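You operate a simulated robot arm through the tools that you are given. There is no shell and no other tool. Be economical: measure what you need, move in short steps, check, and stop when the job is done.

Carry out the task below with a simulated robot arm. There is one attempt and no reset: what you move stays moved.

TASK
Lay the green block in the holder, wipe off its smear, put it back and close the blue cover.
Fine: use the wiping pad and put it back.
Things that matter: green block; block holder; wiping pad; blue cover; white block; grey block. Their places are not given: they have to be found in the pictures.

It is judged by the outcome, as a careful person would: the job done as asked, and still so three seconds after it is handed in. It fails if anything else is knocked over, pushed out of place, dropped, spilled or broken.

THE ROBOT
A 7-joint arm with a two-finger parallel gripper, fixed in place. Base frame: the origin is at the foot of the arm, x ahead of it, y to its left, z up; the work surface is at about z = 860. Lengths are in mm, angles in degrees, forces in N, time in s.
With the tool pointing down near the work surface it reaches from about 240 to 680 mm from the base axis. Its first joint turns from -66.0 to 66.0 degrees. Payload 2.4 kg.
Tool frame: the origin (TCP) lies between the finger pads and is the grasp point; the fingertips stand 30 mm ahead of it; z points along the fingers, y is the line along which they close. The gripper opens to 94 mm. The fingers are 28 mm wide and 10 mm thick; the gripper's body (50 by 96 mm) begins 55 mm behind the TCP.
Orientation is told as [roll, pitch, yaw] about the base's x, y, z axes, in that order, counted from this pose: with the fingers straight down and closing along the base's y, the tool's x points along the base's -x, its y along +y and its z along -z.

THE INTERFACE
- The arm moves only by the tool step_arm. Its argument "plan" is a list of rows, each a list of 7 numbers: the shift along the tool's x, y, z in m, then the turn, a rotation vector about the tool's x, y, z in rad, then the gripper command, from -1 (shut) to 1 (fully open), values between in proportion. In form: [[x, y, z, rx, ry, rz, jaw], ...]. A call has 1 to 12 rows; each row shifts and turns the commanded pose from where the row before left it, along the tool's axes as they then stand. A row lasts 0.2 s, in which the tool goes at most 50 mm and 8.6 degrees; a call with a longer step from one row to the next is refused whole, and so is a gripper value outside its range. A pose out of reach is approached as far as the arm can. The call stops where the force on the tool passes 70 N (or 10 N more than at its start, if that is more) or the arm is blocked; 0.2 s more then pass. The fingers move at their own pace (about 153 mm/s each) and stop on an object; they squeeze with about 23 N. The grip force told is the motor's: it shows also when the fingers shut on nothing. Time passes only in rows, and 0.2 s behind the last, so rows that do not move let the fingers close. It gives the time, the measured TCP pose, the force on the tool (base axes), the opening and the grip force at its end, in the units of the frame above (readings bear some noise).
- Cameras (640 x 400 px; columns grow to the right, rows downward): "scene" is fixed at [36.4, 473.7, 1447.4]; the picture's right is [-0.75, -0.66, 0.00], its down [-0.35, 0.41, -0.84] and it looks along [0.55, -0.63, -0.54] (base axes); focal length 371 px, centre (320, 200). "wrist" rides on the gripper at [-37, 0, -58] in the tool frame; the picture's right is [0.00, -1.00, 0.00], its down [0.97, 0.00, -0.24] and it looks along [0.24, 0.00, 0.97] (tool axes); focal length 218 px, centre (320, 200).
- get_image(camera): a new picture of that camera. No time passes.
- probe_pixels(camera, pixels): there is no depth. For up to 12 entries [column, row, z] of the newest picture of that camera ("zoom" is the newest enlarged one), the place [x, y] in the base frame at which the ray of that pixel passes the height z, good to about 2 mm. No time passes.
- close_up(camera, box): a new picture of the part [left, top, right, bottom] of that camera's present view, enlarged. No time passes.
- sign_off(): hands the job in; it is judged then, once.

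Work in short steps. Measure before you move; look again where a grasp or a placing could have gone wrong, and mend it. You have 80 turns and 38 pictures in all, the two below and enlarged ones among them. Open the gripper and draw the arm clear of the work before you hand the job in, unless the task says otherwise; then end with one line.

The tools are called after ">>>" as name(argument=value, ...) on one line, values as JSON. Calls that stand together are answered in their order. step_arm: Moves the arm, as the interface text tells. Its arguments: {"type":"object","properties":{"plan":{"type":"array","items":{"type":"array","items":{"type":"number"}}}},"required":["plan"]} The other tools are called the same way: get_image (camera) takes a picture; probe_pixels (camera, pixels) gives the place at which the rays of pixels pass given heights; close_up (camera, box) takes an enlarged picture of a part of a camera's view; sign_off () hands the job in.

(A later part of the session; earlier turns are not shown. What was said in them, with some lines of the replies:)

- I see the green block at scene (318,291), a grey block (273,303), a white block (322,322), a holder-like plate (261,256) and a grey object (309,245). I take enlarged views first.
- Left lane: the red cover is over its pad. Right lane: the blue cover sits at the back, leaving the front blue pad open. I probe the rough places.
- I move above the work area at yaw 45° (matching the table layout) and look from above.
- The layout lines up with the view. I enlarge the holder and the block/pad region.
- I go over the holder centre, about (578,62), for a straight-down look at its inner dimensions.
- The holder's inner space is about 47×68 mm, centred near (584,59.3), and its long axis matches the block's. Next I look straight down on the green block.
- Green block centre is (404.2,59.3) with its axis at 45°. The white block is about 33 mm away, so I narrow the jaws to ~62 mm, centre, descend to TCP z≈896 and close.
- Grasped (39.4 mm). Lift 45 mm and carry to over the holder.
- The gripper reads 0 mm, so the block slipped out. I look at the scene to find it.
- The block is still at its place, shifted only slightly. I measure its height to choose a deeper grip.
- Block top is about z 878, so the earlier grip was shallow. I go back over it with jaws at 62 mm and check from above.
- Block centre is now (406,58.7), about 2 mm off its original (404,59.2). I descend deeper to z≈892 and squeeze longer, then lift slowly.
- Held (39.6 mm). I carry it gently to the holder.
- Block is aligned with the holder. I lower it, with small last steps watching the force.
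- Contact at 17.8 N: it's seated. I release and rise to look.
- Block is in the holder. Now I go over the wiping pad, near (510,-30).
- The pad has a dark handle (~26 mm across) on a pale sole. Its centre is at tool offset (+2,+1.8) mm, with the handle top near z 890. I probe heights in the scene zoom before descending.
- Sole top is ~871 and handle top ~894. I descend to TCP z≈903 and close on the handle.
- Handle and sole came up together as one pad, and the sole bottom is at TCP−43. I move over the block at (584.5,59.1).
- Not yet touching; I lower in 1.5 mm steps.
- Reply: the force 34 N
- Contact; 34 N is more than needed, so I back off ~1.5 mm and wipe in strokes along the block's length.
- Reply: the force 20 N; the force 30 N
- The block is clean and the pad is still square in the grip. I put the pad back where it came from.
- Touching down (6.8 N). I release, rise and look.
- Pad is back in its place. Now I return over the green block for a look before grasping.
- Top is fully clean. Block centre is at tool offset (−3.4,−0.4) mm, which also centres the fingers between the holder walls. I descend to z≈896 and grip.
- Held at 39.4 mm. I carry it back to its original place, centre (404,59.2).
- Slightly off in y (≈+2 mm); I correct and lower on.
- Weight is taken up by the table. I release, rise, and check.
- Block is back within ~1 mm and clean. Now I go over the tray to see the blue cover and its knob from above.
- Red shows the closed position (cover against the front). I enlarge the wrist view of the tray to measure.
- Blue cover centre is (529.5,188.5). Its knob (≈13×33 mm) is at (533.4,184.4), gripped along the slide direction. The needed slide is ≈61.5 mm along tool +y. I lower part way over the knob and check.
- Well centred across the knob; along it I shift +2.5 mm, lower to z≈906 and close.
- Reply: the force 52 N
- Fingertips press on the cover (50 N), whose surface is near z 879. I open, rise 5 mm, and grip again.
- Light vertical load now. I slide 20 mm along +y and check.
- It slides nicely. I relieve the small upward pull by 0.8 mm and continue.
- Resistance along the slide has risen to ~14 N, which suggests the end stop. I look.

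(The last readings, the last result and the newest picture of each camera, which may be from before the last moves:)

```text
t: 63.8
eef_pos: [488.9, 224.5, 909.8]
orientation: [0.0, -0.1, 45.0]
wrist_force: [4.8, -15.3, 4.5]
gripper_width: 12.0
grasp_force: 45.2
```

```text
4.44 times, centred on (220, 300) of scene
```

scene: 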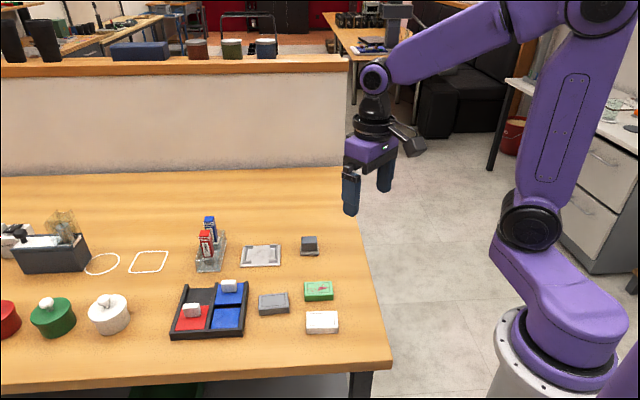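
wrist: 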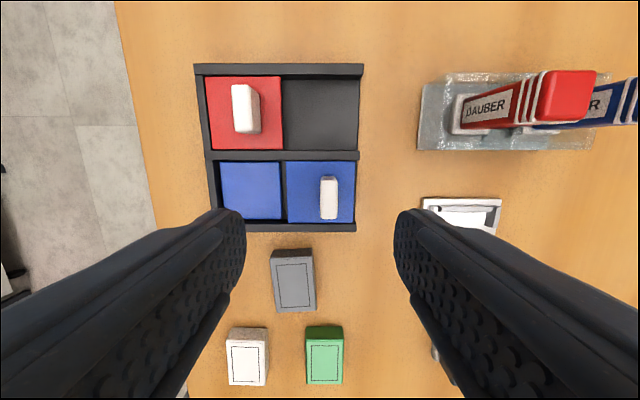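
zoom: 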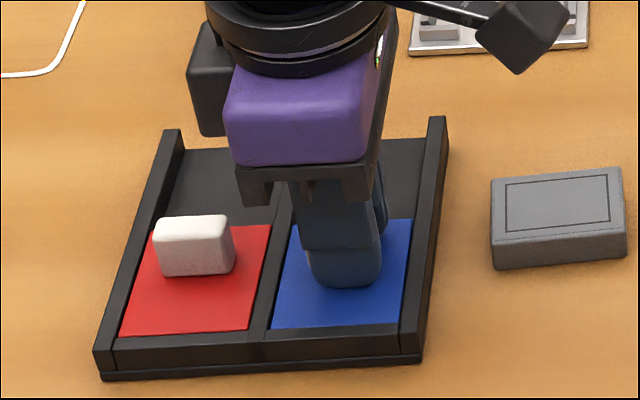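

Cover is flush at the front like the red one. I open, rise and retreat.

>>> step_arm(plan=[[0, 0, 0, 0, 0, 0, 0], [0, 0, 0, 0, 0, 0, 0], [0, 0, -0.02, 0, 0, 0, 0], [0, 0, -0.04, 0, 0, 0, 0], [0, 0, -0.04, 0, 0, 0, 0], [0, 0, -0.04, 0, 0, 0, 0.5], [0.03, -0.03, 0, 0, 0, 0, 1], [0.03, -0.03, 0, 0, 0, 0, 1], [0.03, -0.03, 0, 0, 0, 0, 1], [0.03, -0.03, 0, 0, 0, 0, 1], [0, 0, 0, 0, 0, 0, 1]])

>>> get_image(camera="scene")

>>> close_up(camera="scene", box=[160, 200, 360, 345])

```text
t: 66.2
eef_pos: [488.6, 58.2, 1051.1]
orientation: [0.0, 0.0, 45.1]
wrist_force: [-0.5, 0.2, 0.2]
gripper_width: 94.4
grasp_force: 0.0
```

```text
9 pictures are left
```

scene: 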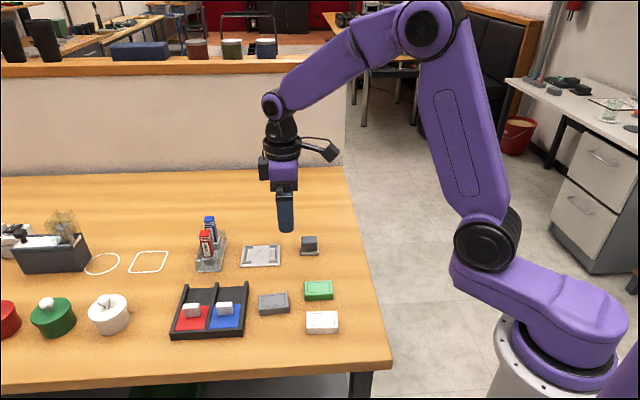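

```text
2.76 times, centred on (260, 272) of scene
```

zoom: 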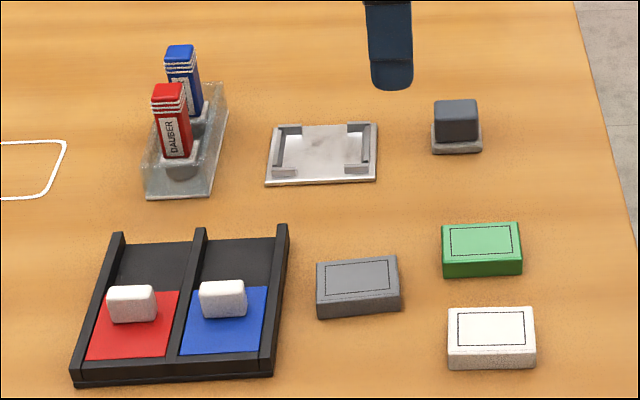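

Everything is in place: block clean and back, pad back, blue cover closed, and the arm clear with the gripper open. I hand the job in.

>>> sign_off()

```text
The job is handed in.
```

I wiped the green block clean in the holder and put it back within about 1 mm of its old place, returned the wiping pad to its spot and slid the blue cover fully shut. My first grip on the block slipped and nudged it about 2 mm, but it did not fall.
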